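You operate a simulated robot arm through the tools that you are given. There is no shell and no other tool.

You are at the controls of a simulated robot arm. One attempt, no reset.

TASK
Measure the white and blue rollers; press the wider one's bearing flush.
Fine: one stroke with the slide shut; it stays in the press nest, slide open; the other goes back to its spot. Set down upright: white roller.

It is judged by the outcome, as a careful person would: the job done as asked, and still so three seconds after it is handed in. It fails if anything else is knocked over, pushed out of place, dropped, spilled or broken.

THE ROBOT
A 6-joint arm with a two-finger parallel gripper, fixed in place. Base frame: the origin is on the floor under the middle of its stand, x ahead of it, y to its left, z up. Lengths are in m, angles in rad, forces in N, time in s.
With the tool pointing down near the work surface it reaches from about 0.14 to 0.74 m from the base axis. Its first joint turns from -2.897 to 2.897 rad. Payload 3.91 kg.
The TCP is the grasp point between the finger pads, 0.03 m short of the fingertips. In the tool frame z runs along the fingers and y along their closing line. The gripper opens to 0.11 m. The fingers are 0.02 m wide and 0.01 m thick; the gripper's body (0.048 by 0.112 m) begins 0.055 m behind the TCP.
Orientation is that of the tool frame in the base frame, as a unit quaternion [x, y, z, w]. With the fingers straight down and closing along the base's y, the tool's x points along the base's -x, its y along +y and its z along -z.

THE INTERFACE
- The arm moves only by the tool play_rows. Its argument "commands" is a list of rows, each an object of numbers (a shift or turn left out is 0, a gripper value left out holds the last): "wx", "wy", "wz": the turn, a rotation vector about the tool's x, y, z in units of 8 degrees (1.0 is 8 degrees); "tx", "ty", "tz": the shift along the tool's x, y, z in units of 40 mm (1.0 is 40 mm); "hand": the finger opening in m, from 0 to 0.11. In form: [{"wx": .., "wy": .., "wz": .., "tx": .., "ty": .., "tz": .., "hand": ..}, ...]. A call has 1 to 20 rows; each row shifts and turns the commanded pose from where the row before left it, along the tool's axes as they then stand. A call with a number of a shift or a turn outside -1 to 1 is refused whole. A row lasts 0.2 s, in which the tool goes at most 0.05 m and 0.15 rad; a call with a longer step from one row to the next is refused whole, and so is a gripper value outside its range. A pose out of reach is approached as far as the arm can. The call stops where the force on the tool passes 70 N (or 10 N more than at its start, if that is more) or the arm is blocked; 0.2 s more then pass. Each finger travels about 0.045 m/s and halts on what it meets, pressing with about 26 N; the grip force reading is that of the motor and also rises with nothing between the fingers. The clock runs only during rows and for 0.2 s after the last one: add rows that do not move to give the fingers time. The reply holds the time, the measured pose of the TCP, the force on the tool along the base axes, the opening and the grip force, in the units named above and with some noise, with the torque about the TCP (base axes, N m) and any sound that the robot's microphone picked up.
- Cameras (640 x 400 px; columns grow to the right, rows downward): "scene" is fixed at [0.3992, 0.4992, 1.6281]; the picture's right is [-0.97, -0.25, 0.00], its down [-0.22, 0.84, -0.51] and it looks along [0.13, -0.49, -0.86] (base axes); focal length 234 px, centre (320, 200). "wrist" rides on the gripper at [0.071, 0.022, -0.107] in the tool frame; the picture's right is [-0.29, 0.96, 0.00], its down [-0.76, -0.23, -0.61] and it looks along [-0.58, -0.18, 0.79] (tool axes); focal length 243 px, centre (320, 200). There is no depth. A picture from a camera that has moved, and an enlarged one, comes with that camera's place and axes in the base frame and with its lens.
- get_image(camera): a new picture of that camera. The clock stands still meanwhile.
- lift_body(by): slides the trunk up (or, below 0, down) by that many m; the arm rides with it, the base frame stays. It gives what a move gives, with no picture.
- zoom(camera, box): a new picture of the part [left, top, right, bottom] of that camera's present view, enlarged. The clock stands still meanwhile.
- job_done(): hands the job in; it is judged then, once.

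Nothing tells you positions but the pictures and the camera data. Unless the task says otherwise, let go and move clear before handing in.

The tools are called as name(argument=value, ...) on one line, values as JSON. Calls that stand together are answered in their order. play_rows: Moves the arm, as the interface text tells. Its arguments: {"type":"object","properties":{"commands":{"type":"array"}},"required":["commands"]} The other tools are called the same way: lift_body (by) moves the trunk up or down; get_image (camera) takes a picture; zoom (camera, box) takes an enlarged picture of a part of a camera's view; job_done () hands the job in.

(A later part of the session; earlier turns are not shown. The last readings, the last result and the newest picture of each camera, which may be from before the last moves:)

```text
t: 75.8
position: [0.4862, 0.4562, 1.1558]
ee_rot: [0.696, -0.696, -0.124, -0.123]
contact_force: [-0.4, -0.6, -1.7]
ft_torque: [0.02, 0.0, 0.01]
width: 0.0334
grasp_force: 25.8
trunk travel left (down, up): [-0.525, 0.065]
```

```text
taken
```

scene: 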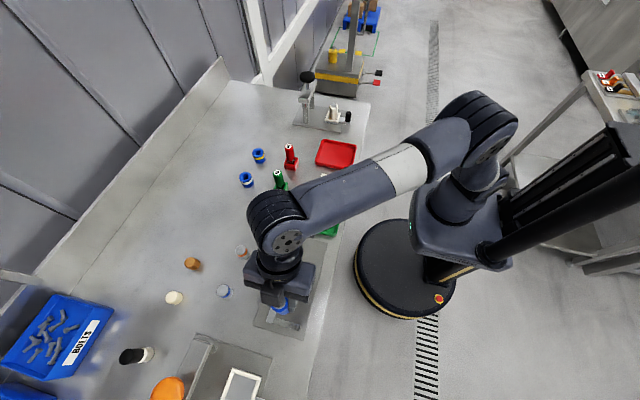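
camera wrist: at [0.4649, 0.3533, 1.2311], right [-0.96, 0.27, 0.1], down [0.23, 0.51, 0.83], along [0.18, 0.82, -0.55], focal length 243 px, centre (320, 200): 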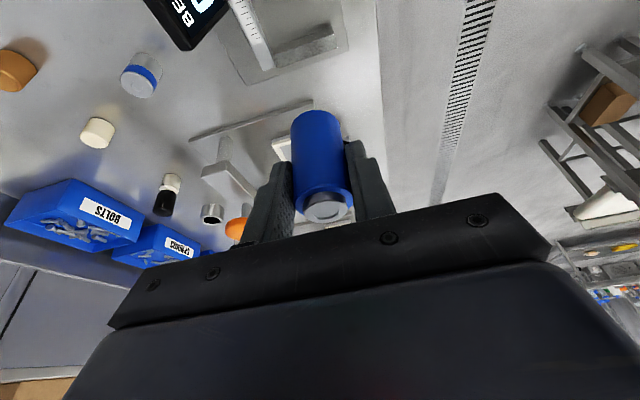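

play_rows(commands=[{"tx": 0.282, "tz": 0.776}, {"tx": 0.282, "tz": 0.776}, {"tx": 0.282, "tz": 0.776}, {"tx": 0.282, "tz": 0.776}, {"tx": 0.282, "tz": 0.776}, {}])

get_image(camera="wrist")

zoom(camera="scene", box=[230, 235, 330, 335])

```text
t: 77.2
position: [0.487, 0.4563, 0.9898]
ee_rot: [0.696, -0.696, -0.123, -0.123]
contact_force: [0.0, -0.6, -1.4]
ft_torque: [0.03, 0.02, -0.01]
width: 0.0333
grasp_force: 25.6
trunk travel left (down, up): [-0.525, 0.065]
```

```text
taken
camera wrist: at [0.4653, 0.3534, 1.065], right [-0.96, 0.27, 0.1], down [0.23, 0.51, 0.83], along [0.18, 0.82, -0.55], focal length 243 px, centre (320, 200)
```

wrist: 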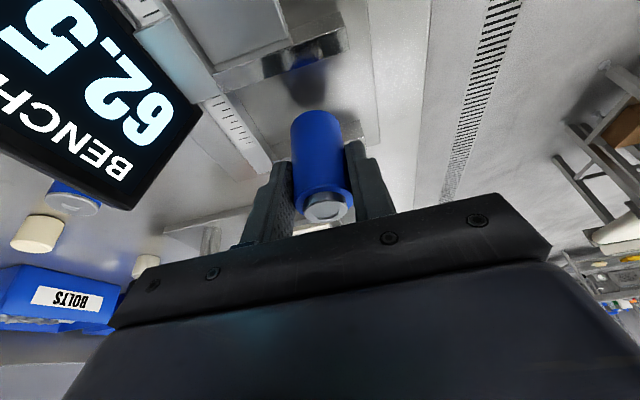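

```text
4.00 times, centred on (280, 285) of scene
camera zoom: at [0.3992, 0.4992, 1.6281], right [-0.97, -0.25, 0.0], down [-0.22, 0.84, -0.51], along [0.13, -0.49, -0.86], focal length 935 px, centre (480, -140)
```

zoom: 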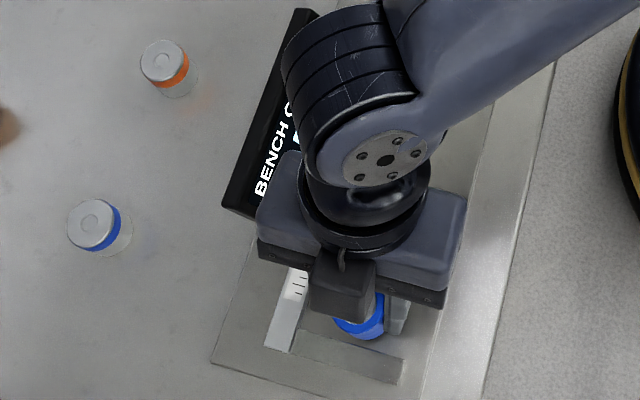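

play_rows(commands=[{"tx": 0.077, "tz": 0.211}, {"tx": 0.06, "tz": 0.165}, {"tx": 0.017, "tz": 0.047}, {}])

play_rows(commands=[{"tx": 0.014, "tz": 0.038}, {}])

```text
t: 78.2
position: [0.4879, 0.456, 0.972]
ee_rot: [-0.696, 0.697, 0.123, 0.123]
contact_force: [-1.2, 0.3, -1.0]
ft_torque: [-0.01, 0.01, 0.02]
width: 0.0335
grasp_force: 25.5
trunk travel left (down, up): [-0.525, 0.065]
```

```text
t: 78.8
position: [0.4882, 0.4574, 0.9702]
ee_rot: [-0.696, 0.697, 0.123, 0.123]
contact_force: [-0.7, 0.2, -1.7]
ft_torque: [0.01, 0.0, 0.0]
width: 0.0331
grasp_force: 25.9
trunk travel left (down, up): [-0.525, 0.065]
```

play_rows(commands=[{"tx": 0.014, "tz": 0.038}, {}])

play_rows(commands=[{"tx": 0.01, "tz": 0.028}, {}])

```text
t: 79.4
position: [0.4879, 0.4566, 0.9695]
ee_rot: [-0.696, 0.697, 0.124, 0.122]
contact_force: [-0.1, -0.4, -1.3]
ft_torque: [0.0, 0.0, -0.02]
width: 0.0334
grasp_force: 25.5
trunk travel left (down, up): [-0.525, 0.065]
```

```text
t: 80.0
position: [0.4886, 0.4574, 0.9686]
ee_rot: [0.697, -0.696, -0.122, -0.122]
contact_force: [0.3, -0.9, -1.6]
ft_torque: [-0.01, -0.01, -0.02]
width: 0.0335
grasp_force: 26.3
trunk travel left (down, up): [-0.525, 0.065]
```

play_rows(commands=[{"tx": 0.01, "tz": 0.028}, {}])

play_rows(commands=[{"tx": 0.01, "tz": 0.028}, {}])

```text
t: 80.6
position: [0.4869, 0.4552, 0.966]
ee_rot: [-0.696, 0.696, 0.123, 0.122]
contact_force: [0.1, 0.0, -0.9]
ft_torque: [-0.03, -0.01, 0.02]
width: 0.0332
grasp_force: 25.7
trunk travel left (down, up): [-0.525, 0.065]
```

```text
t: 81.2
position: [0.4871, 0.4564, 0.9666]
ee_rot: [0.697, -0.696, -0.123, -0.123]
contact_force: [-1.6, -0.8, 3.7]
ft_torque: [-0.02, 0.05, -0.01]
width: 0.0332
grasp_force: 25.9
trunk travel left (down, up): [-0.525, 0.065]
```

Blue has touched the plate. I'll release it and check that it stands.

play_rows(commands=[{"hand": 0.058}, {"hand": 0.058}, {"hand": 0.058}, {}])

get_image(camera="wrist")

```text
t: 82.2
position: [0.486, 0.4563, 0.966]
ee_rot: [-0.696, 0.696, 0.123, 0.123]
contact_force: [-0.4, -0.1, -0.4]
ft_torque: [0.02, 0.0, -0.02]
width: 0.0579
grasp_force: 0.1
trunk travel left (down, up): [-0.525, 0.065]
```

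```text
taken
camera wrist: at [0.4654, 0.3526, 1.0415], right [-0.96, 0.27, 0.1], down [0.23, 0.51, 0.83], along [0.18, 0.82, -0.55], focal length 243 px, centre (320, 200)
```

wrist: 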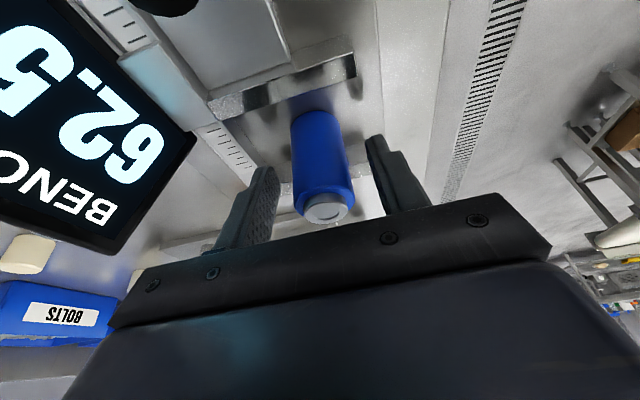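

play_rows(commands=[{"tx": -0.15, "tz": -0.41}, {"tx": -0.35, "tz": -0.96}, {"tx": -0.35, "tz": -0.96}, {"tx": -0.35, "tz": -0.96}, {"wy": 1}, {"wy": 1}, {"wy": 0.5}, {"tx": 0.8, "ty": -0.1, "hand": 0.042}, {"tx": 0.8, "ty": -0.1}, {"tx": 0.8, "ty": -0.1}, {"tz": 0.6}, {"tz": 0.6}, {}])

get_image(camera="wrist")

zoom(camera="scene", box=[230, 235, 330, 335])

```text
t: 85.0
position: [0.5012, 0.3609, 1.0581]
ee_rot: [0.707, -0.707, 0.0, 0.0]
contact_force: [0.5, 0.6, -0.4]
ft_torque: [0.03, 0.01, 0.0]
width: 0.0419
grasp_force: 0.1
trunk travel left (down, up): [-0.525, 0.065]
```

```text
taken
camera wrist: at [0.4786, 0.2894, 1.1645], right [-0.96, 0.29, 0.0], down [0.23, 0.76, 0.61], along [0.18, 0.58, -0.79], focal length 243 px, centre (320, 200)
```

wrist: 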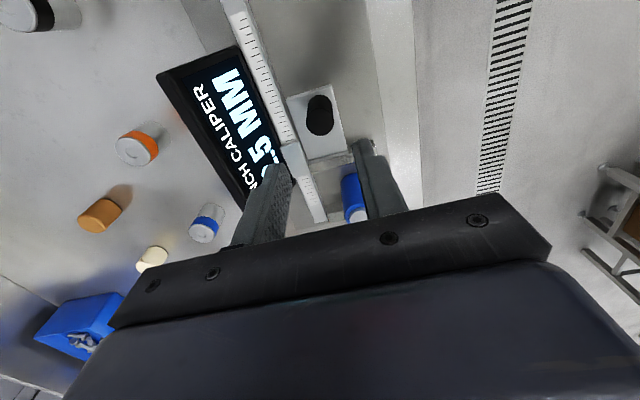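

```text
4.00 times, centred on (280, 285) of scene
camera zoom: at [0.3992, 0.4992, 1.6281], right [-0.97, -0.25, 0.0], down [-0.22, 0.84, -0.51], along [0.13, -0.49, -0.86], focal length 935 px, centre (480, -140)
```

zoom: 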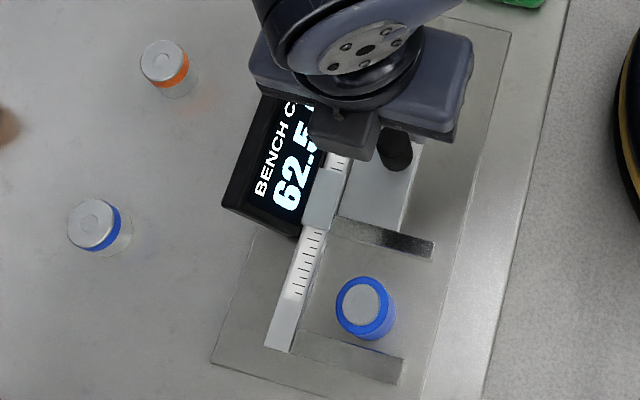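

play_rows(commands=[{"tz": 0.8}, {"tz": 0.8}, {"tz": 0.82}, {}, {"hand": 0.015}, {"hand": 0.015}, {"hand": 0.015}, {}])

play_rows(commands=[{"tx": -0.1}, {"tx": -0.1}, {"tx": -0.1}, {"tx": -0.1}, {"tx": -0.1}, {}])

zoom(camera="scene", box=[230, 235, 330, 335])

```text
t: 86.8
position: [0.5007, 0.3588, 0.9613]
ee_rot: [-0.707, 0.707, -0.001, -0.001]
contact_force: [-10.4, -0.9, -6.0]
ft_torque: [0.37, -0.68, 0.08]
width: 0.0237
grasp_force: 44.7
trunk travel left (down, up): [-0.525, 0.065]
```

```text
t: 88.2
position: [0.4998, 0.3798, 0.9617]
ee_rot: [-0.707, 0.707, 0.001, 0.0]
contact_force: [-1.8, -1.3, 1.7]
ft_torque: [-1.21, 0.88, 0.09]
width: 0.024
grasp_force: 45.1
trunk travel left (down, up): [-0.525, 0.065]
```

```text
4.00 times, centred on (280, 285) of scene
camera zoom: at [0.3992, 0.4992, 1.6281], right [-0.97, -0.25, 0.0], down [-0.22, 0.84, -0.51], along [0.13, -0.49, -0.86], focal length 935 px, centre (480, -140)
```

zoom: 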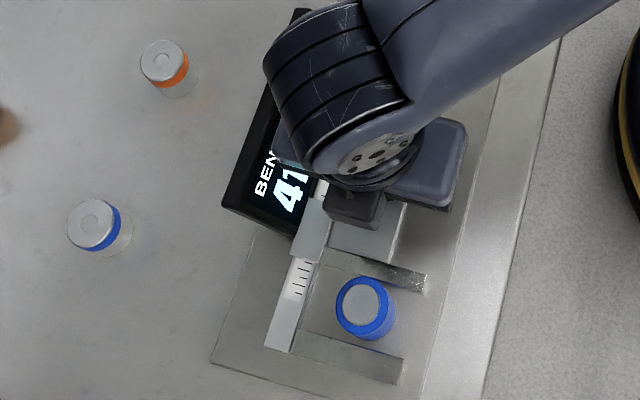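

play_rows(commands=[{"tx": -0.05}, {"tx": -0.05}, {"tx": -0.025}, {}])

play_rows(commands=[{"tx": -0.025}, {}])

play_rows(commands=[{"tx": -0.025}, {}])

zoom(camera="wrist", box=[0, 0, 320, 270])

zoom(camera="scene", box=[276, 290, 316, 330])

```text
t: 89.2
position: [0.5011, 0.3852, 0.961]
ee_rot: [-0.707, 0.707, 0.0, 0.0]
contact_force: [3.0, -2.3, 1.2]
ft_torque: [-0.41, 0.65, 0.05]
width: 0.0236
grasp_force: 44.9
trunk travel left (down, up): [-0.525, 0.065]
```

```text
t: 89.8
position: [0.499, 0.3866, 0.9602]
ee_rot: [0.708, -0.707, 0.0, 0.0]
contact_force: [6.6, -2.5, 1.7]
ft_torque: [-0.06, 0.63, -0.04]
width: 0.0237
grasp_force: 45.3
trunk travel left (down, up): [-0.525, 0.065]
```

```text
t: 90.4
position: [0.5003, 0.388, 0.9617]
ee_rot: [0.707, -0.707, 0.0, 0.0]
contact_force: [8.0, -0.8, 0.6]
ft_torque: [0.51, 0.42, -0.13]
width: 0.0238
grasp_force: 44.5
trunk travel left (down, up): [-0.525, 0.065]
```

```text
1.48 times, centred on (160, 135) of wrist
camera zoom: at [0.478, 0.3164, 1.0675], right [-0.96, 0.29, 0.0], down [0.23, 0.76, 0.61], along [0.18, 0.58, -0.79], focal length 359 px, centre (557, 296)
```

zoom: 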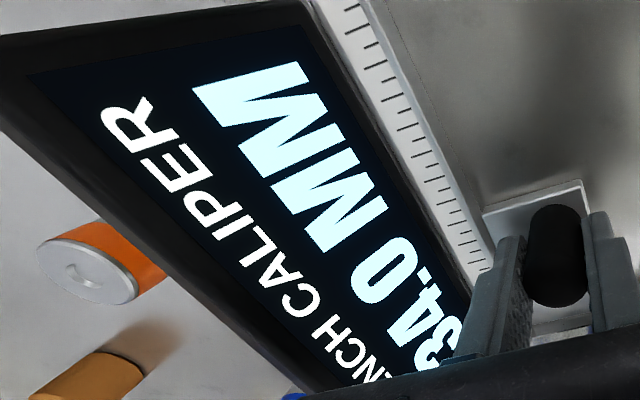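

```text
10.00 times, centred on (296, 310) of scene
camera zoom: at [0.3992, 0.4992, 1.6281], right [-0.97, -0.25, 0.0], down [-0.22, 0.84, -0.51], along [0.13, -0.49, -0.86], focal length 2338 px, centre (560, -900)
```

zoom: 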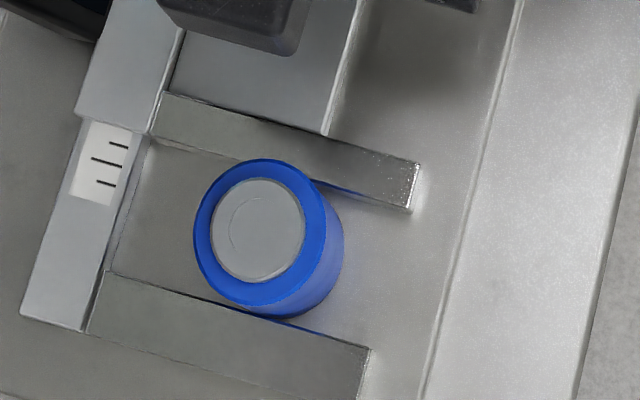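

play_rows(commands=[{"tx": -0.02}, {}])

play_rows(commands=[{"tx": -0.015}, {}])

zoom(camera="wrist", box=[0, 0, 320, 270])

```text
t: 91.0
position: [0.4996, 0.3883, 0.9617]
ee_rot: [-0.707, 0.707, 0.0, 0.0]
contact_force: [4.5, -5.2, -2.2]
ft_torque: [1.12, -0.88, 0.14]
width: 0.0235
grasp_force: 45.3
trunk travel left (down, up): [-0.525, 0.065]
```

```text
t: 91.6
position: [0.4998, 0.3882, 0.9605]
ee_rot: [0.708, -0.706, 0.0, 0.0]
contact_force: [2.4, -9.1, -1.3]
ft_torque: [0.54, -0.77, 0.06]
width: 0.0235
grasp_force: 45.0
trunk travel left (down, up): [-0.525, 0.065]
```

```text
1.48 times, centred on (160, 135) of wrist
camera zoom: at [0.4781, 0.3169, 1.0676], right [-0.96, 0.29, 0.0], down [0.23, 0.76, 0.61], along [0.18, 0.58, -0.79], focal length 359 px, centre (557, 296)
```

zoom: 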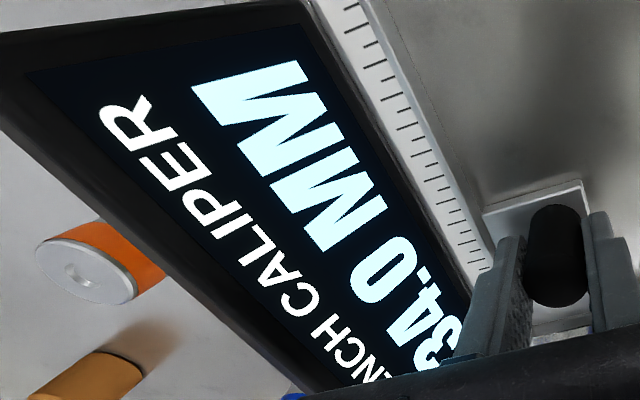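

Blue reads 34.0 mm and white 36.0 mm, so white is the wider one and blue goes back to its spot. I'll open the caliper slide, release the knob, and rise.

play_rows(commands=[{"tx": 0.1}, {"tx": 0.12}, {"tx": 0.12}, {"tx": 0.12}, {"tx": 0.12}, {"tx": 0.1}, {}, {"hand": 0.044}, {"hand": 0.044}, {"hand": 0.044}, {"tz": -0.4}, {"tz": -0.8}, {"tz": -0.8}, {"tz": -0.8}, {"tz": -0.8}, {}])

zoom(camera="scene", box=[230, 235, 330, 335])

```text
t: 95.0
position: [0.4995, 0.3613, 1.1054]
ee_rot: [-0.707, 0.707, 0.0, 0.0]
contact_force: [0.4, -0.6, -0.2]
ft_torque: [0.01, 0.0, -0.02]
width: 0.0438
grasp_force: 0.1
trunk travel left (down, up): [-0.525, 0.065]
```

```text
4.00 times, centred on (280, 285) of scene
camera zoom: at [0.3992, 0.4992, 1.6281], right [-0.97, -0.25, 0.0], down [-0.22, 0.84, -0.51], along [0.13, -0.49, -0.86], focal length 935 px, centre (480, -140)
```

zoom: 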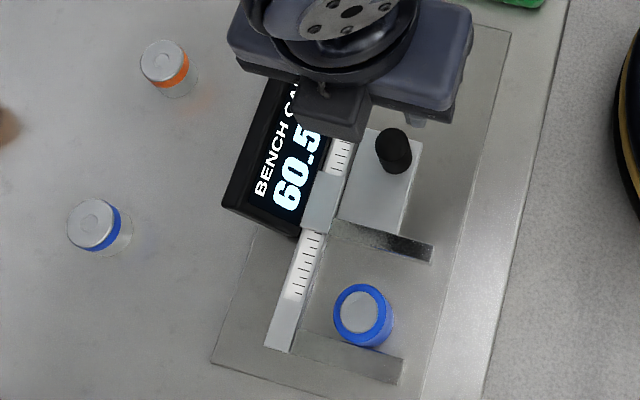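

play_rows(commands=[{"tx": -0.85, "ty": 0.1, "hand": 0.06}, {"tx": -0.85, "ty": 0.1}, {"tx": -0.85, "ty": 0.1}, {"wy": -1}, {"wy": -1}, {"wy": -0.5}, {"tx": 0.29, "tz": 0.8}, {"tx": 0.29, "tz": 0.8}, {"tx": 0.23, "tz": 0.63}, {}])

get_image(camera="wrist")

```text
t: 97.2
position: [0.488, 0.4621, 1.011]
ee_rot: [0.696, -0.696, -0.123, -0.124]
contact_force: [0.1, 0.0, -0.6]
ft_torque: [0.0, -0.02, 0.04]
width: 0.0598
grasp_force: 0.1
trunk travel left (down, up): [-0.525, 0.065]
```

```text
taken
camera wrist: at [0.466, 0.3589, 1.0865], right [-0.96, 0.27, 0.1], down [0.23, 0.51, 0.83], along [0.18, 0.82, -0.55], focal length 243 px, centre (320, 200)
```

wrist: 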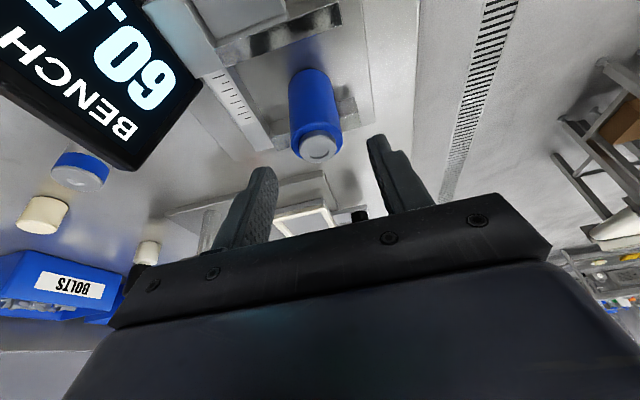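

play_rows(commands=[{"tx": 0.192, "tz": 0.529}, {"tx": 0.192, "tz": 0.529}, {}, {"hand": 0.028}, {"hand": 0.028}, {"hand": 0.028}, {"hand": 0.028}, {}])

zoom(camera="wrist", box=[240, 90, 400, 230])

```text
t: 99.0
position: [0.4875, 0.4625, 0.9651]
ee_rot: [0.696, -0.696, -0.123, -0.123]
contact_force: [0.7, -0.3, 0.0]
ft_torque: [-0.05, 0.01, 0.04]
width: 0.0333
grasp_force: 25.9
trunk travel left (down, up): [-0.525, 0.065]
```

```text
2.86 times, centred on (320, 160) of wrist
camera zoom: at [0.4655, 0.3598, 1.0415], right [-0.96, 0.27, 0.1], down [0.23, 0.51, 0.83], along [0.18, 0.82, -0.55], focal length 693 px, centre (320, 314)
```

zoom: 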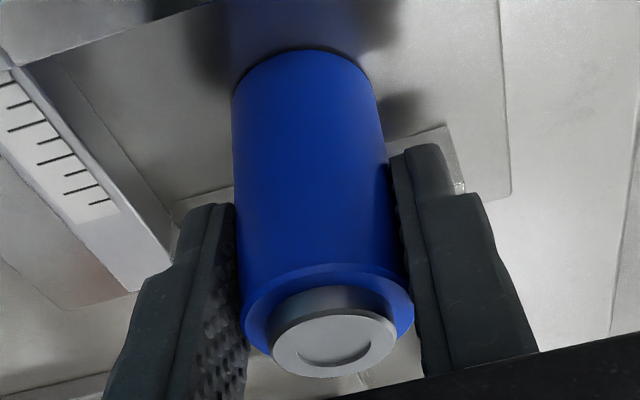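

The in-hand view matches the original grasp almost to the pixel, so retracing my moves will put blue back on its spot. I'll lift and turn.

play_rows(commands=[{"tx": -0.15, "tz": -0.41}, {"tx": -0.35, "tz": -0.96}, {"tx": -0.35, "tz": -0.96}, {"tx": -0.35, "tz": -0.96}, {"wy": 1}, {"wy": 1}, {"wy": 0.5}, {"tz": -0.65}, {"tz": -0.6}, {}])

play_rows(commands=[{"wz": 1}, {"wz": 1}, {"wz": 1}, {"wz": 1}, {"wz": 1}, {"wz": 1}, {"wz": 1}, {"wz": 1}, {"wz": 1}, {"wz": 1}, {"wz": 1}, {"wz": 0.25}, {}])

play_rows(commands=[{"tx": -0.0484, "ty": -0.9918}, {"tx": -0.0484, "ty": -0.9918}, {"tx": -0.0484, "ty": -0.9918}, {"tx": -0.0484, "ty": -0.9918}, {"tx": -0.0484, "ty": -0.9918}, {"tx": -0.0484, "ty": -0.9918}, {"tx": -0.0484, "ty": -0.9918}, {"tx": -0.0484, "ty": -0.9918}, {"tx": -0.0484, "ty": -0.9918}, {"tx": -0.0484, "ty": -0.9918}, {"tx": -0.0484, "ty": -0.9918}, {"tx": -0.0484, "ty": -0.9918}, {"tx": -0.0484, "ty": -0.9918}, {"tx": -0.0484, "ty": -0.9918}, {"tx": -0.0484, "ty": -0.9918}, {"tx": -0.0484, "ty": -0.9918}, {}])

```text
t: 101.2
position: [0.4871, 0.4647, 1.1558]
ee_rot: [0.708, -0.707, 0.0, 0.0]
contact_force: [-0.1, -0.4, -1.8]
ft_torque: [0.0, 0.0, -0.01]
width: 0.0335
grasp_force: 25.7
trunk travel left (down, up): [-0.525, 0.065]
```

```text
t: 104.0
position: [0.4867, 0.4633, 1.1556]
ee_rot: [0.002, 1.0, 0.0, 0.0]
contact_force: [-0.5, -0.5, -1.4]
ft_torque: [-0.01, -0.01, -0.01]
width: 0.0332
grasp_force: 26.1
trunk travel left (down, up): [-0.525, 0.065]
```

```text
t: 107.6
position: [0.518, -0.1736, 1.1542]
ee_rot: [-0.001, 1.0, 0.0, 0.0]
contact_force: [-0.2, 0.1, -1.0]
ft_torque: [0.01, 0.0, 0.0]
width: 0.0334
grasp_force: 26.4
trunk travel left (down, up): [-0.525, 0.065]
```

play_rows(commands=[{"wy": -1}, {"wy": -1}, {"wy": -0.5}, {"tx": -0.717, "tz": 0.641}, {"tx": -0.717, "tz": 0.641}, {"tx": -0.717, "tz": 0.641}, {"tx": -0.717, "tz": 0.641}, {"tx": -0.717, "tz": 0.641}, {"tx": -0.717, "tz": 0.641}, {"tx": -0.717, "tz": 0.641}, {"tx": 0.285, "tz": 0.783}, {"tx": 0.285, "tz": 0.783}, {"tx": 0.142, "tz": 0.391}, {}])

get_image(camera="wrist")

zoom(camera="scene", box=[255, 110, 319, 150])

```text
t: 110.6
position: [0.7656, -0.1718, 0.9704]
ee_rot: [0.0, 0.985, 0.001, 0.174]
contact_force: [0.4, -0.5, -1.7]
ft_torque: [0.0, 0.0, -0.02]
width: 0.0331
grasp_force: 26.1
trunk travel left (down, up): [-0.525, 0.065]
```

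```text
taken
camera wrist: at [0.6623, -0.1499, 1.0462], right [0.27, 0.96, 0.1], down [0.51, -0.23, 0.83], along [0.82, -0.18, -0.55], focal length 243 px, centre (320, 200)
```

wrist: 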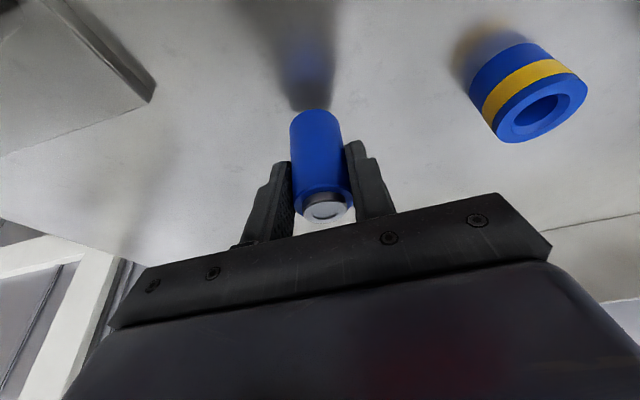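

```text
10.00 times, centred on (287, 130) of scene
camera zoom: at [0.3992, 0.4992, 1.6281], right [-0.97, -0.25, 0.0], down [-0.22, 0.84, -0.51], along [0.13, -0.49, -0.86], focal length 2338 px, centre (650, 900)
```

zoom: 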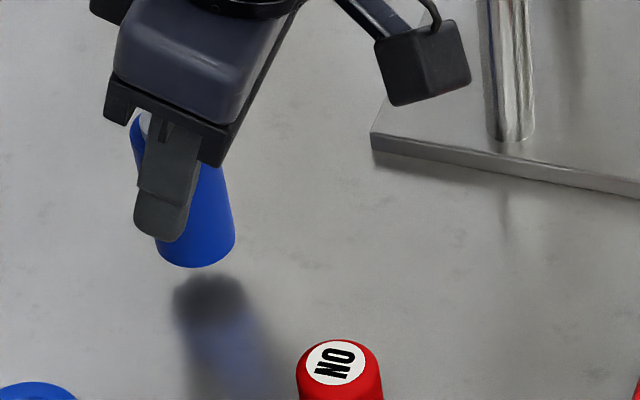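

The wrist-camera readout shows I'm about 2.4 mm short in x and 1.5 mm off in y from the original grasp pose. I'll correct that and creep down.

play_rows(commands=[{"tx": -0.0564, "ty": 0.0375, "tz": 0.0205}, {"tx": 0.068, "tz": 0.188}, {}])

zoom(camera="wrist", box=[240, 90, 400, 230])

zoom(camera="scene", box=[255, 110, 319, 150])

```text
t: 111.4
position: [0.769, -0.1686, 0.9638]
ee_rot: [-0.001, 0.985, 0.0, 0.175]
contact_force: [-0.4, 0.9, -2.1]
ft_torque: [0.0, 0.03, -0.01]
width: 0.0334
grasp_force: 26.6
trunk travel left (down, up): [-0.525, 0.065]
```

```text
2.86 times, centred on (320, 160) of wrist
camera zoom: at [0.6654, -0.1478, 1.0397], right [0.27, 0.96, 0.1], down [0.51, -0.23, 0.83], along [0.82, -0.18, -0.55], focal length 693 px, centre (320, 314)
```

zoom: 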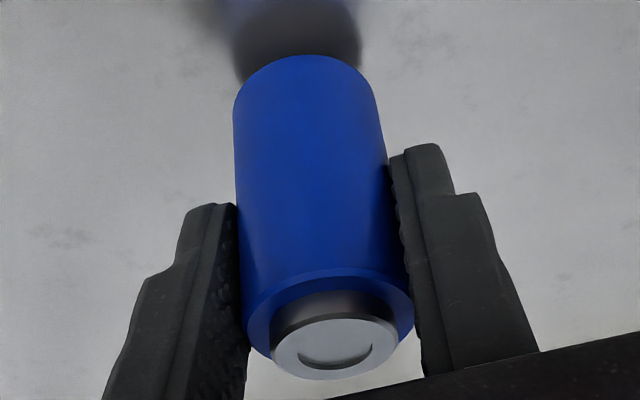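

```text
10.00 times, centred on (287, 130) of scene
camera zoom: at [0.3992, 0.4992, 1.6281], right [-0.97, -0.25, 0.0], down [-0.22, 0.84, -0.51], along [0.13, -0.49, -0.86], focal length 2338 px, centre (650, 900)
```

zoom: 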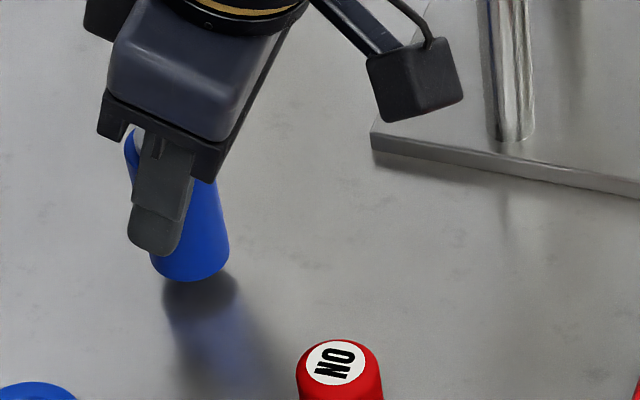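

play_rows(commands=[{"tx": 0.054, "tz": 0.146}, {}])

play_rows(commands=[{"tx": 0.012, "tz": 0.033}, {}])

play_rows(commands=[{"tx": 0.01, "tz": 0.028}, {}])

```text
t: 112.0
position: [0.7701, -0.1707, 0.9585]
ee_rot: [0.0, 0.985, 0.0, 0.174]
contact_force: [-0.4, 0.0, -1.7]
ft_torque: [0.01, 0.0, 0.01]
width: 0.0332
grasp_force: 26.0
trunk travel left (down, up): [-0.525, 0.065]
```

```text
t: 112.6
position: [0.7707, -0.1691, 0.9584]
ee_rot: [0.0, 0.985, 0.001, 0.174]
contact_force: [0.3, -0.6, -1.6]
ft_torque: [0.0, -0.01, -0.02]
width: 0.0333
grasp_force: 25.7
trunk travel left (down, up): [-0.525, 0.065]
```

```text
t: 113.2
position: [0.7703, -0.1707, 0.9555]
ee_rot: [-0.001, 0.985, 0.001, 0.174]
contact_force: [0.6, -0.6, -1.6]
ft_torque: [-0.01, 0.03, -0.01]
width: 0.0333
grasp_force: 25.9
trunk travel left (down, up): [-0.525, 0.065]
```

zoom(camera="scene", box=[255, 110, 319, 150])

zoom(camera="wrist", box=[240, 90, 400, 230])

```text
10.00 times, centred on (287, 130) of scene
camera zoom: at [0.3992, 0.4992, 1.6281], right [-0.97, -0.25, 0.0], down [-0.22, 0.84, -0.51], along [0.13, -0.49, -0.86], focal length 2338 px, centre (650, 900)
```

zoom: 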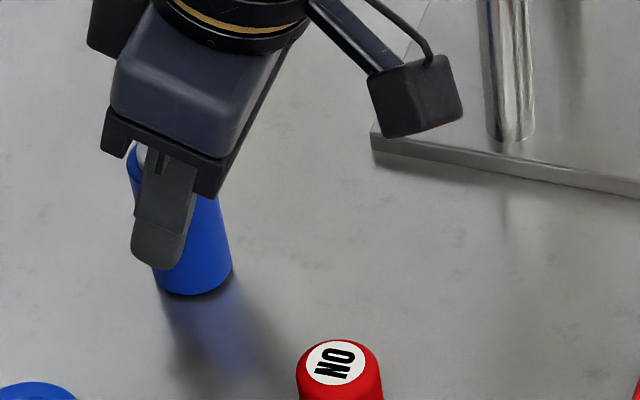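

```text
2.86 times, centred on (320, 160) of wrist
camera zoom: at [0.6662, -0.1484, 1.0312], right [0.27, 0.96, 0.1], down [0.51, -0.23, 0.83], along [0.82, -0.18, -0.55], focal length 693 px, centre (320, 314)
```

zoom: 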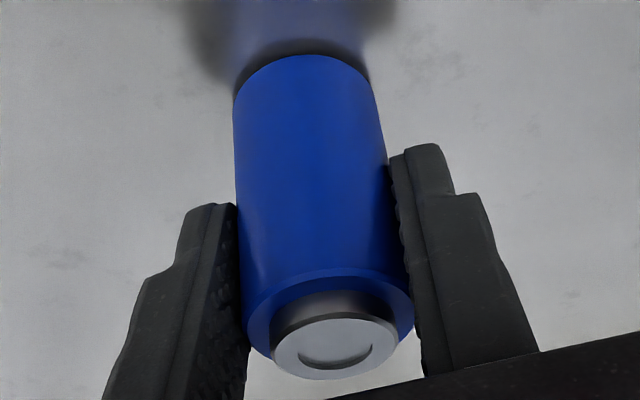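

play_rows(commands=[{"tx": 0.028, "tz": -0.0103}, {"tx": 0.008, "tz": 0.022}, {}])

play_rows(commands=[{"tx": 0.007, "tz": 0.019}, {}])

play_rows(commands=[{"tx": 0.007, "tz": 0.019}, {}])

```text
t: 114.0
position: [0.7682, -0.1691, 0.9551]
ee_rot: [0.0, 0.985, 0.0, 0.173]
contact_force: [-0.5, -0.7, -1.4]
ft_torque: [-0.03, 0.02, -0.03]
width: 0.0337
grasp_force: 26.2
trunk travel left (down, up): [-0.525, 0.065]
```

```text
t: 114.6
position: [0.7693, -0.1702, 0.9522]
ee_rot: [0.0, 0.985, 0.0, 0.173]
contact_force: [-0.2, 0.8, 0.5]
ft_torque: [0.0, -0.04, 0.01]
width: 0.0335
grasp_force: 25.9
trunk travel left (down, up): [-0.525, 0.065]
```

```text
t: 115.2
position: [0.7696, -0.1698, 0.9521]
ee_rot: [0.0, 0.985, 0.0, 0.175]
contact_force: [1.7, -1.8, 3.7]
ft_torque: [-0.02, -0.06, -0.01]
width: 0.0334
grasp_force: 25.4
trunk travel left (down, up): [-0.525, 0.065]
```

Blue is back on the bench at its spot. I'll release it and verify.

play_rows(commands=[{"hand": 0.072}, {"hand": 0.072}, {"hand": 0.072}, {"hand": 0.072}, {"hand": 0.072}, {}])

get_image(camera="wrist")

play_rows(commands=[{"tx": -0.15, "tz": -0.41}, {"tx": -0.285, "tz": -0.783}, {"tx": -0.285, "tz": -0.783}, {"tx": -0.2, "tz": -0.55}, {}])

zoom(camera="scene", box=[255, 110, 319, 150])

```text
t: 116.6
position: [0.7684, -0.1696, 0.9526]
ee_rot: [-0.001, 0.985, 0.0, 0.174]
contact_force: [-0.1, -0.1, -0.4]
ft_torque: [0.03, 0.02, 0.05]
width: 0.0721
grasp_force: 0.1
trunk travel left (down, up): [-0.525, 0.065]
```

```text
taken
camera wrist: at [0.6648, -0.1479, 1.0282], right [0.27, 0.96, 0.1], down [0.51, -0.23, 0.83], along [0.82, -0.18, -0.55], focal length 243 px, centre (320, 200)
```

wrist: 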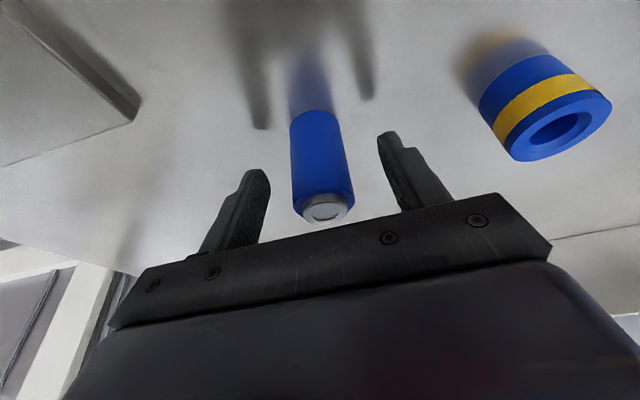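

```text
t: 117.8
position: [0.768, -0.1708, 1.0605]
ee_rot: [0.001, 0.985, 0.0, 0.174]
contact_force: [0.2, -0.9, -0.3]
ft_torque: [0.01, 0.0, -0.01]
width: 0.0721
grasp_force: 0.0
trunk travel left (down, up): [-0.525, 0.065]
```

```text
10.00 times, centred on (287, 130) of scene
camera zoom: at [0.3992, 0.4992, 1.6281], right [-0.97, -0.25, 0.0], down [-0.22, 0.84, -0.51], along [0.13, -0.49, -0.86], focal length 2338 px, centre (650, 900)
```

zoom: 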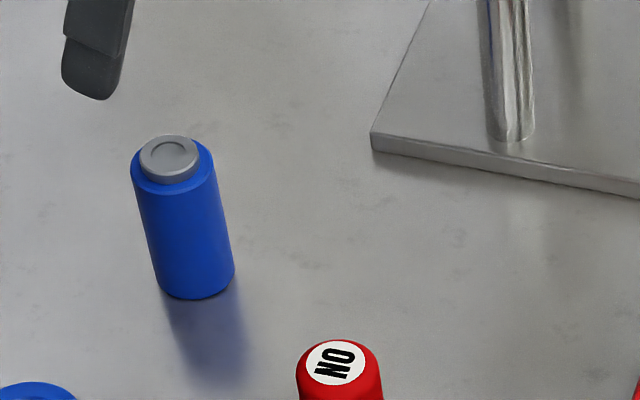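

Blue is back exactly where it stood. Next I'll close the press slide: I'll retreat with the tool still tilted so the wrist stays clear of the press head, and go above the slide knob.

play_rows(commands=[{"tx": 0.717, "tz": -0.641}, {"tx": 0.717, "tz": -0.641}, {"tx": 0.717, "tz": -0.641}, {"tx": 0.717, "tz": -0.641}, {"tx": 0.717, "tz": -0.641}, {"tx": 0.717, "tz": -0.641}, {"tx": 0.717, "tz": -0.641}, {"tx": 0.188, "ty": -0.8, "tz": -0.068, "hand": 0.06}, {"tx": 0.188, "ty": -0.8, "tz": -0.068}, {"tx": 0.188, "ty": -0.8, "tz": -0.068}, {"tx": 0.188, "ty": -0.8, "tz": -0.068}, {"tx": 0.188, "ty": -0.8, "tz": -0.068}, {}])

get_image(camera="wrist")

get_image(camera="scene")

```text
t: 120.6
position: [0.4788, -0.3327, 1.1594]
ee_rot: [-0.001, 0.985, 0.001, 0.173]
contact_force: [-0.6, -0.1, 0.3]
ft_torque: [0.02, -0.01, 0.0]
width: 0.0602
grasp_force: 0.1
trunk travel left (down, up): [-0.525, 0.065]
```

```text
taken
camera wrist: at [0.3746, -0.3096, 1.235], right [0.27, 0.96, 0.1], down [0.51, -0.23, 0.83], along [0.82, -0.18, -0.55], focal length 243 px, centre (320, 200)
```

wrist: 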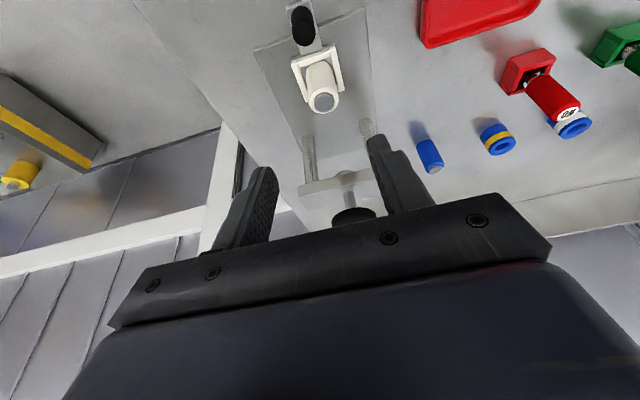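

```text
taken
```

scene: 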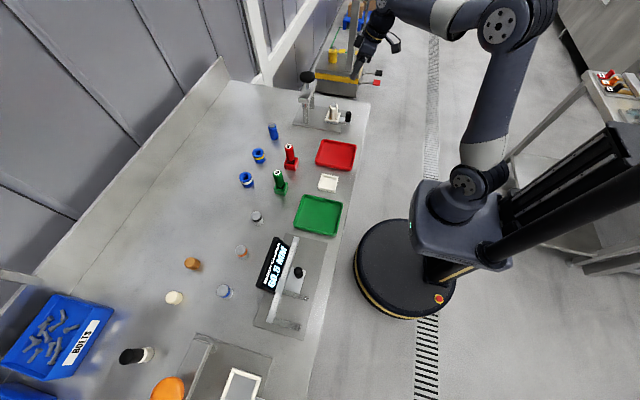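

zoom(camera="wrist", box=[240, 0, 400, 110])

zoom(camera="wrist", box=[260, 100, 420, 240])

```text
3.64 times, centred on (320, 55) of wrist
camera zoom: at [0.3746, -0.3096, 1.235], right [0.27, 0.96, 0.1], down [0.51, -0.23, 0.83], along [0.82, -0.18, -0.55], focal length 882 px, centre (320, 727)
```

zoom: 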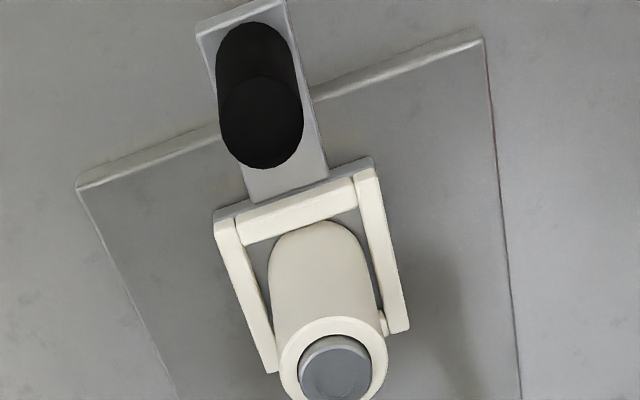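

```text
2.86 times, centred on (340, 170) of wrist
camera zoom: at [0.3746, -0.3096, 1.235], right [0.27, 0.96, 0.1], down [0.51, -0.23, 0.83], along [0.82, -0.18, -0.55], focal length 693 px, centre (263, 286)
```

zoom: 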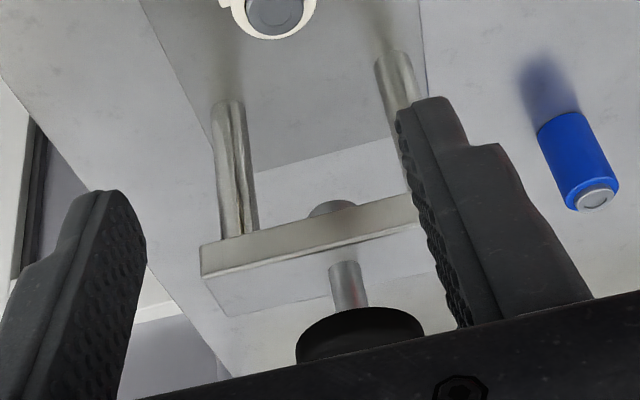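

play_rows(commands=[{"tx": 0.262, "tz": 0.809}, {"tx": 0.262, "tz": 0.809}, {"tx": 0.262, "tz": 0.809}, {"tx": 0.262, "tz": 0.809}, {"tx": 0.262, "tz": 0.809}, {}])

get_image(camera="wrist")

zoom(camera="scene", box=[307, 75, 371, 135])

```text
t: 122.0
position: [0.4874, -0.33, 0.9892]
ee_rot: [0.0, 0.985, 0.0, 0.174]
contact_force: [-0.1, 0.2, -0.4]
ft_torque: [-0.02, 0.0, 0.03]
width: 0.0597
grasp_force: 0.0
trunk travel left (down, up): [-0.525, 0.065]
```

```text
taken
camera wrist: at [0.3826, -0.3088, 1.0658], right [0.27, 0.96, 0.1], down [0.51, -0.23, 0.83], along [0.82, -0.18, -0.55], focal length 243 px, centre (320, 200)
```

wrist: 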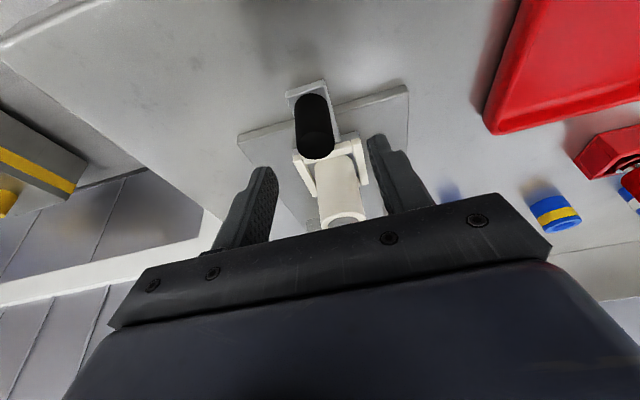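

```text
6.67 times, centred on (339, 105) of scene
camera zoom: at [0.3992, 0.4992, 1.6281], right [-0.97, -0.25, 0.0], down [-0.22, 0.84, -0.51], along [0.13, -0.49, -0.86], focal length 1559 px, centre (193, 833)
```

zoom: 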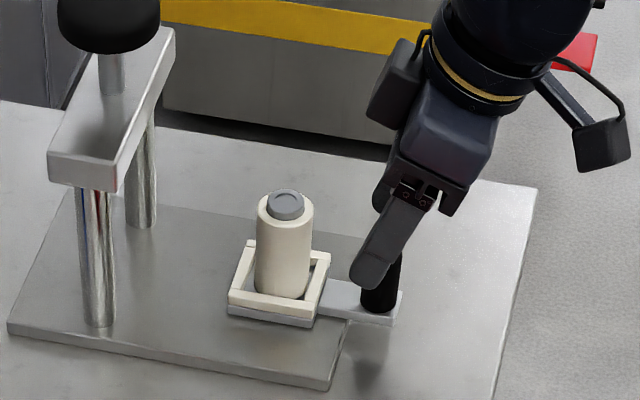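

zoom(camera="wrist", box=[270, 70, 370, 170])

```text
4.00 times, centred on (320, 120) of wrist
camera zoom: at [0.3826, -0.3088, 1.0658], right [0.27, 0.96, 0.1], down [0.51, -0.23, 0.83], along [0.82, -0.18, -0.55], focal length 970 px, centre (320, 520)
```

zoom: 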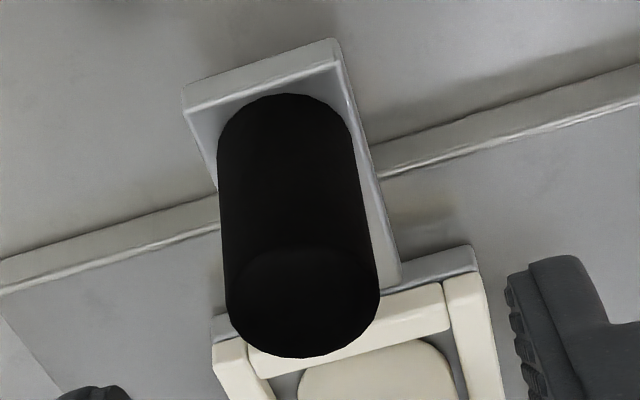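

play_rows(commands=[{"tx": 0.07, "tz": -0.026}, {"tx": 0.141, "tz": 0.388}, {"tx": 0.141, "tz": 0.388}, {}])

get_image(camera="wrist")

zoom(camera="scene", box=[307, 75, 371, 135])

```text
t: 123.0
position: [0.4835, -0.3308, 0.9573]
ee_rot: [-0.001, 0.985, 0.0, 0.173]
contact_force: [-0.1, 0.0, -0.2]
ft_torque: [0.0, 0.04, 0.01]
width: 0.0599
grasp_force: 0.1
trunk travel left (down, up): [-0.525, 0.065]
```

```text
taken
camera wrist: at [0.3794, -0.3084, 1.0326], right [0.27, 0.96, 0.1], down [0.51, -0.23, 0.83], along [0.82, -0.18, -0.55], focal length 243 px, centre (320, 200)
```

wrist: 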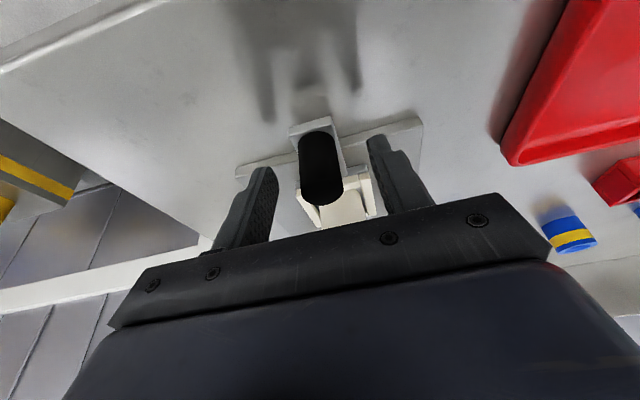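

```text
6.67 times, centred on (339, 105) of scene
camera zoom: at [0.3992, 0.4992, 1.6281], right [-0.97, -0.25, 0.0], down [-0.22, 0.84, -0.51], along [0.13, -0.49, -0.86], focal length 1559 px, centre (193, 833)
```

zoom: 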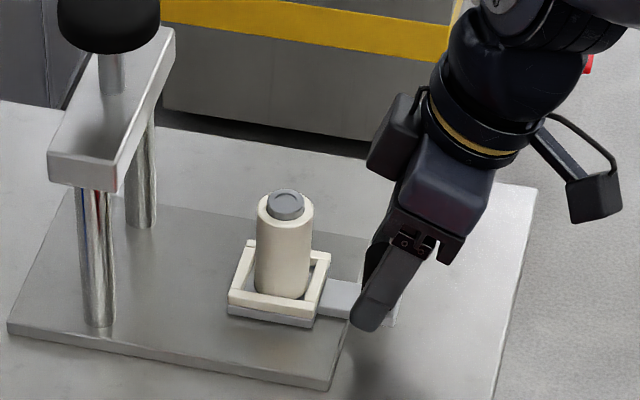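

The knob sits between the fingers. I'll grip it and push the slide shut toward +x in small steps, watching the force.

play_rows(commands=[{"hand": 0.015}, {"hand": 0.015}, {"hand": 0.015}, {"hand": 0.015}, {"hand": 0.015}])

play_rows(commands=[{"tx": -0.094, "tz": 0.0342}, {"tx": -0.141, "tz": 0.0513}, {"tx": -0.188, "tz": 0.0684}, {"tx": -0.188, "tz": 0.0684}, {}])

zoom(camera="scene", box=[297, 65, 371, 135])

```text
t: 124.2
position: [0.4832, -0.3305, 0.9578]
ee_rot: [0.0, 0.985, 0.0, 0.174]
contact_force: [1.6, -1.3, -1.0]
ft_torque: [0.34, 0.0, 0.18]
width: 0.0235
grasp_force: 45.3
trunk travel left (down, up): [-0.525, 0.065]
```

```text
t: 125.4
position: [0.5098, -0.3294, 0.9577]
ee_rot: [0.0, 0.985, 0.0, 0.174]
contact_force: [0.2, 6.8, 3.5]
ft_torque: [-0.34, 1.18, -0.16]
width: 0.0237
grasp_force: 44.7
trunk travel left (down, up): [-0.525, 0.065]
```

```text
5.71 times, centred on (334, 100) of scene
camera zoom: at [0.3992, 0.4992, 1.6281], right [-0.97, -0.25, 0.0], down [-0.22, 0.84, -0.51], along [0.13, -0.49, -0.86], focal length 1336 px, centre (240, 771)
```

zoom: 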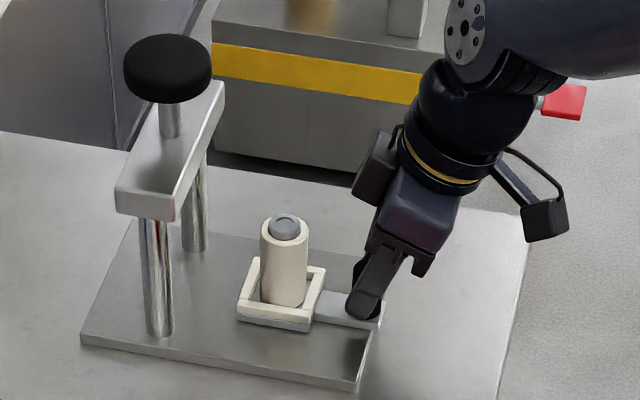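

play_rows(commands=[{"tx": -0.141, "tz": 0.0513}, {"tx": -0.164, "tz": 0.0598}, {"tx": -0.164, "tz": 0.0598}, {"tx": -0.164, "tz": 0.0598}, {"tx": -0.164, "tz": 0.0598}, {"tx": -0.164, "tz": 0.0598}, {"tx": -0.141, "tz": 0.0513}, {}])

zoom(camera="scene", box=[297, 65, 371, 135])

get_image(camera="wrist")

```text
t: 127.2
position: [0.5567, -0.3302, 0.9575]
ee_rot: [-0.001, 0.985, 0.0, 0.173]
contact_force: [0.8, 2.8, -2.4]
ft_torque: [-0.57, 1.15, -0.06]
width: 0.0238
grasp_force: 44.8
trunk travel left (down, up): [-0.525, 0.065]
```

```text
5.71 times, centred on (334, 100) of scene
camera zoom: at [0.3992, 0.4992, 1.6281], right [-0.97, -0.25, 0.0], down [-0.22, 0.84, -0.51], along [0.13, -0.49, -0.86], focal length 1336 px, centre (240, 771)
```

zoom: 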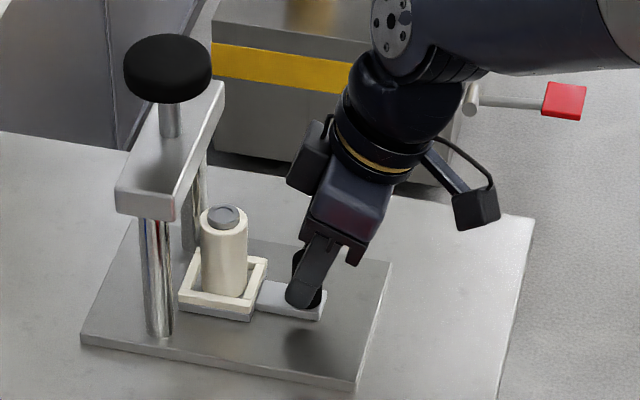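

```text
taken
camera wrist: at [0.4524, -0.3083, 1.0329], right [0.27, 0.96, 0.1], down [0.51, -0.23, 0.83], along [0.82, -0.18, -0.55], focal length 243 px, centre (320, 200)
```

wrist: 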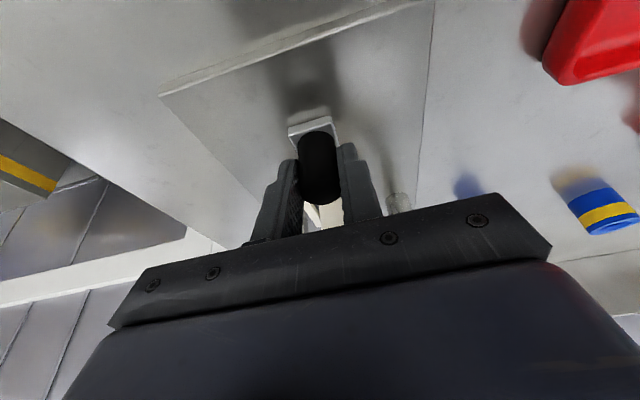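

play_rows(commands=[{"tx": -0.094, "tz": 0.0342}, {"tx": -0.117, "tz": 0.0427}, {"tx": -0.117, "tz": 0.0427}, {"tx": -0.117, "tz": 0.0427}, {"tx": -0.117, "tz": 0.0427}, {}])

zoom(camera="scene", box=[297, 65, 371, 135])

```text
t: 128.6
position: [0.5803, -0.3303, 0.958]
ee_rot: [0.0, 0.985, 0.0, 0.174]
contact_force: [0.4, 2.2, -4.2]
ft_torque: [0.53, -0.67, 0.16]
width: 0.0233
grasp_force: 45.0
trunk travel left (down, up): [-0.525, 0.065]
```

```text
5.71 times, centred on (334, 100) of scene
camera zoom: at [0.3992, 0.4992, 1.6281], right [-0.97, -0.25, 0.0], down [-0.22, 0.84, -0.51], along [0.13, -0.49, -0.86], focal length 1336 px, centre (240, 771)
```

zoom: 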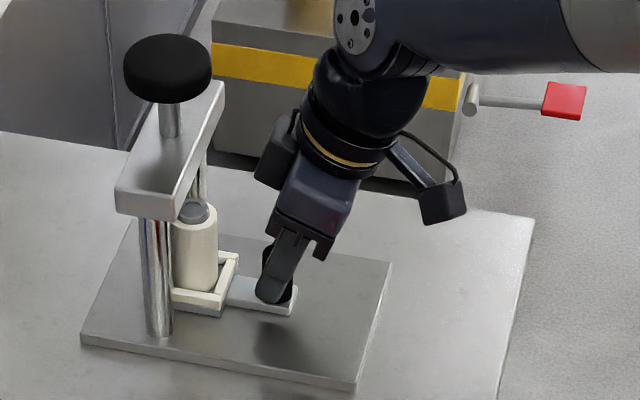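

play_rows(commands=[{"tx": -0.07, "tz": 0.0256}, {"tx": -0.07, "tz": 0.0256}, {}])

play_rows(commands=[{"tx": -0.047, "tz": 0.0171}, {}])

play_rows(commands=[{"tx": -0.047, "tz": 0.0171}, {}])

```text
t: 129.4
position: [0.5863, -0.3299, 0.9568]
ee_rot: [0.0, 0.985, 0.0, 0.173]
contact_force: [-1.5, 3.9, -3.2]
ft_torque: [-0.43, 0.04, -0.12]
width: 0.0237
grasp_force: 45.4
trunk travel left (down, up): [-0.525, 0.065]
```

```text
t: 130.0
position: [0.5873, -0.3306, 0.9558]
ee_rot: [0.0, 0.985, 0.0, 0.173]
contact_force: [-1.6, 2.4, 0.3]
ft_torque: [-0.31, 0.86, -0.18]
width: 0.0236
grasp_force: 45.4
trunk travel left (down, up): [-0.525, 0.065]
```

```text
t: 130.6
position: [0.5895, -0.3293, 0.9573]
ee_rot: [0.001, 0.985, 0.0, 0.174]
contact_force: [-1.7, 2.1, 0.4]
ft_torque: [-0.31, 0.68, -0.24]
width: 0.0237
grasp_force: 45.2
trunk travel left (down, up): [-0.525, 0.065]
```

play_rows(commands=[{"tx": -0.047, "tz": 0.0171}, {}])

play_rows(commands=[{"tx": -0.047, "tz": 0.0171}, {}])

zoom(camera="scene", box=[287, 65, 351, 125])

```text
t: 131.2
position: [0.5911, -0.33, 0.9579]
ee_rot: [0.0, 0.985, 0.0, 0.175]
contact_force: [-0.6, -1.7, 1.6]
ft_torque: [0.72, 0.73, 0.08]
width: 0.0237
grasp_force: 45.3
trunk travel left (down, up): [-0.525, 0.065]
```

```text
t: 131.8
position: [0.5927, -0.3298, 0.9589]
ee_rot: [0.0, 0.985, 0.0, 0.174]
contact_force: [-6.4, 2.6, 2.4]
ft_torque: [-0.19, -0.04, -0.22]
width: 0.0238
grasp_force: 44.8
trunk travel left (down, up): [-0.525, 0.065]
```

```text
6.67 times, centred on (319, 95) of scene
camera zoom: at [0.3992, 0.4992, 1.6281], right [-0.97, -0.25, 0.0], down [-0.22, 0.84, -0.51], along [0.13, -0.49, -0.86], focal length 1559 px, centre (327, 900)
```

zoom: 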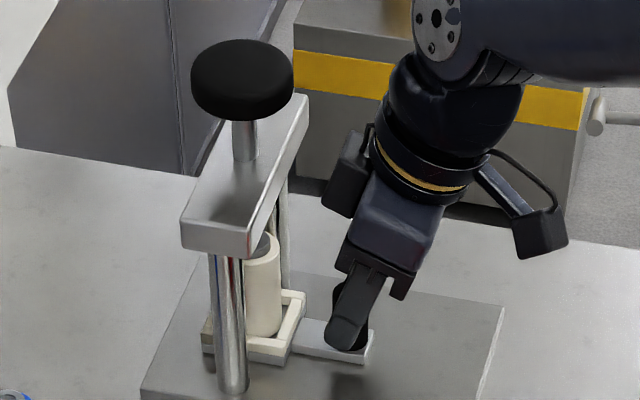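

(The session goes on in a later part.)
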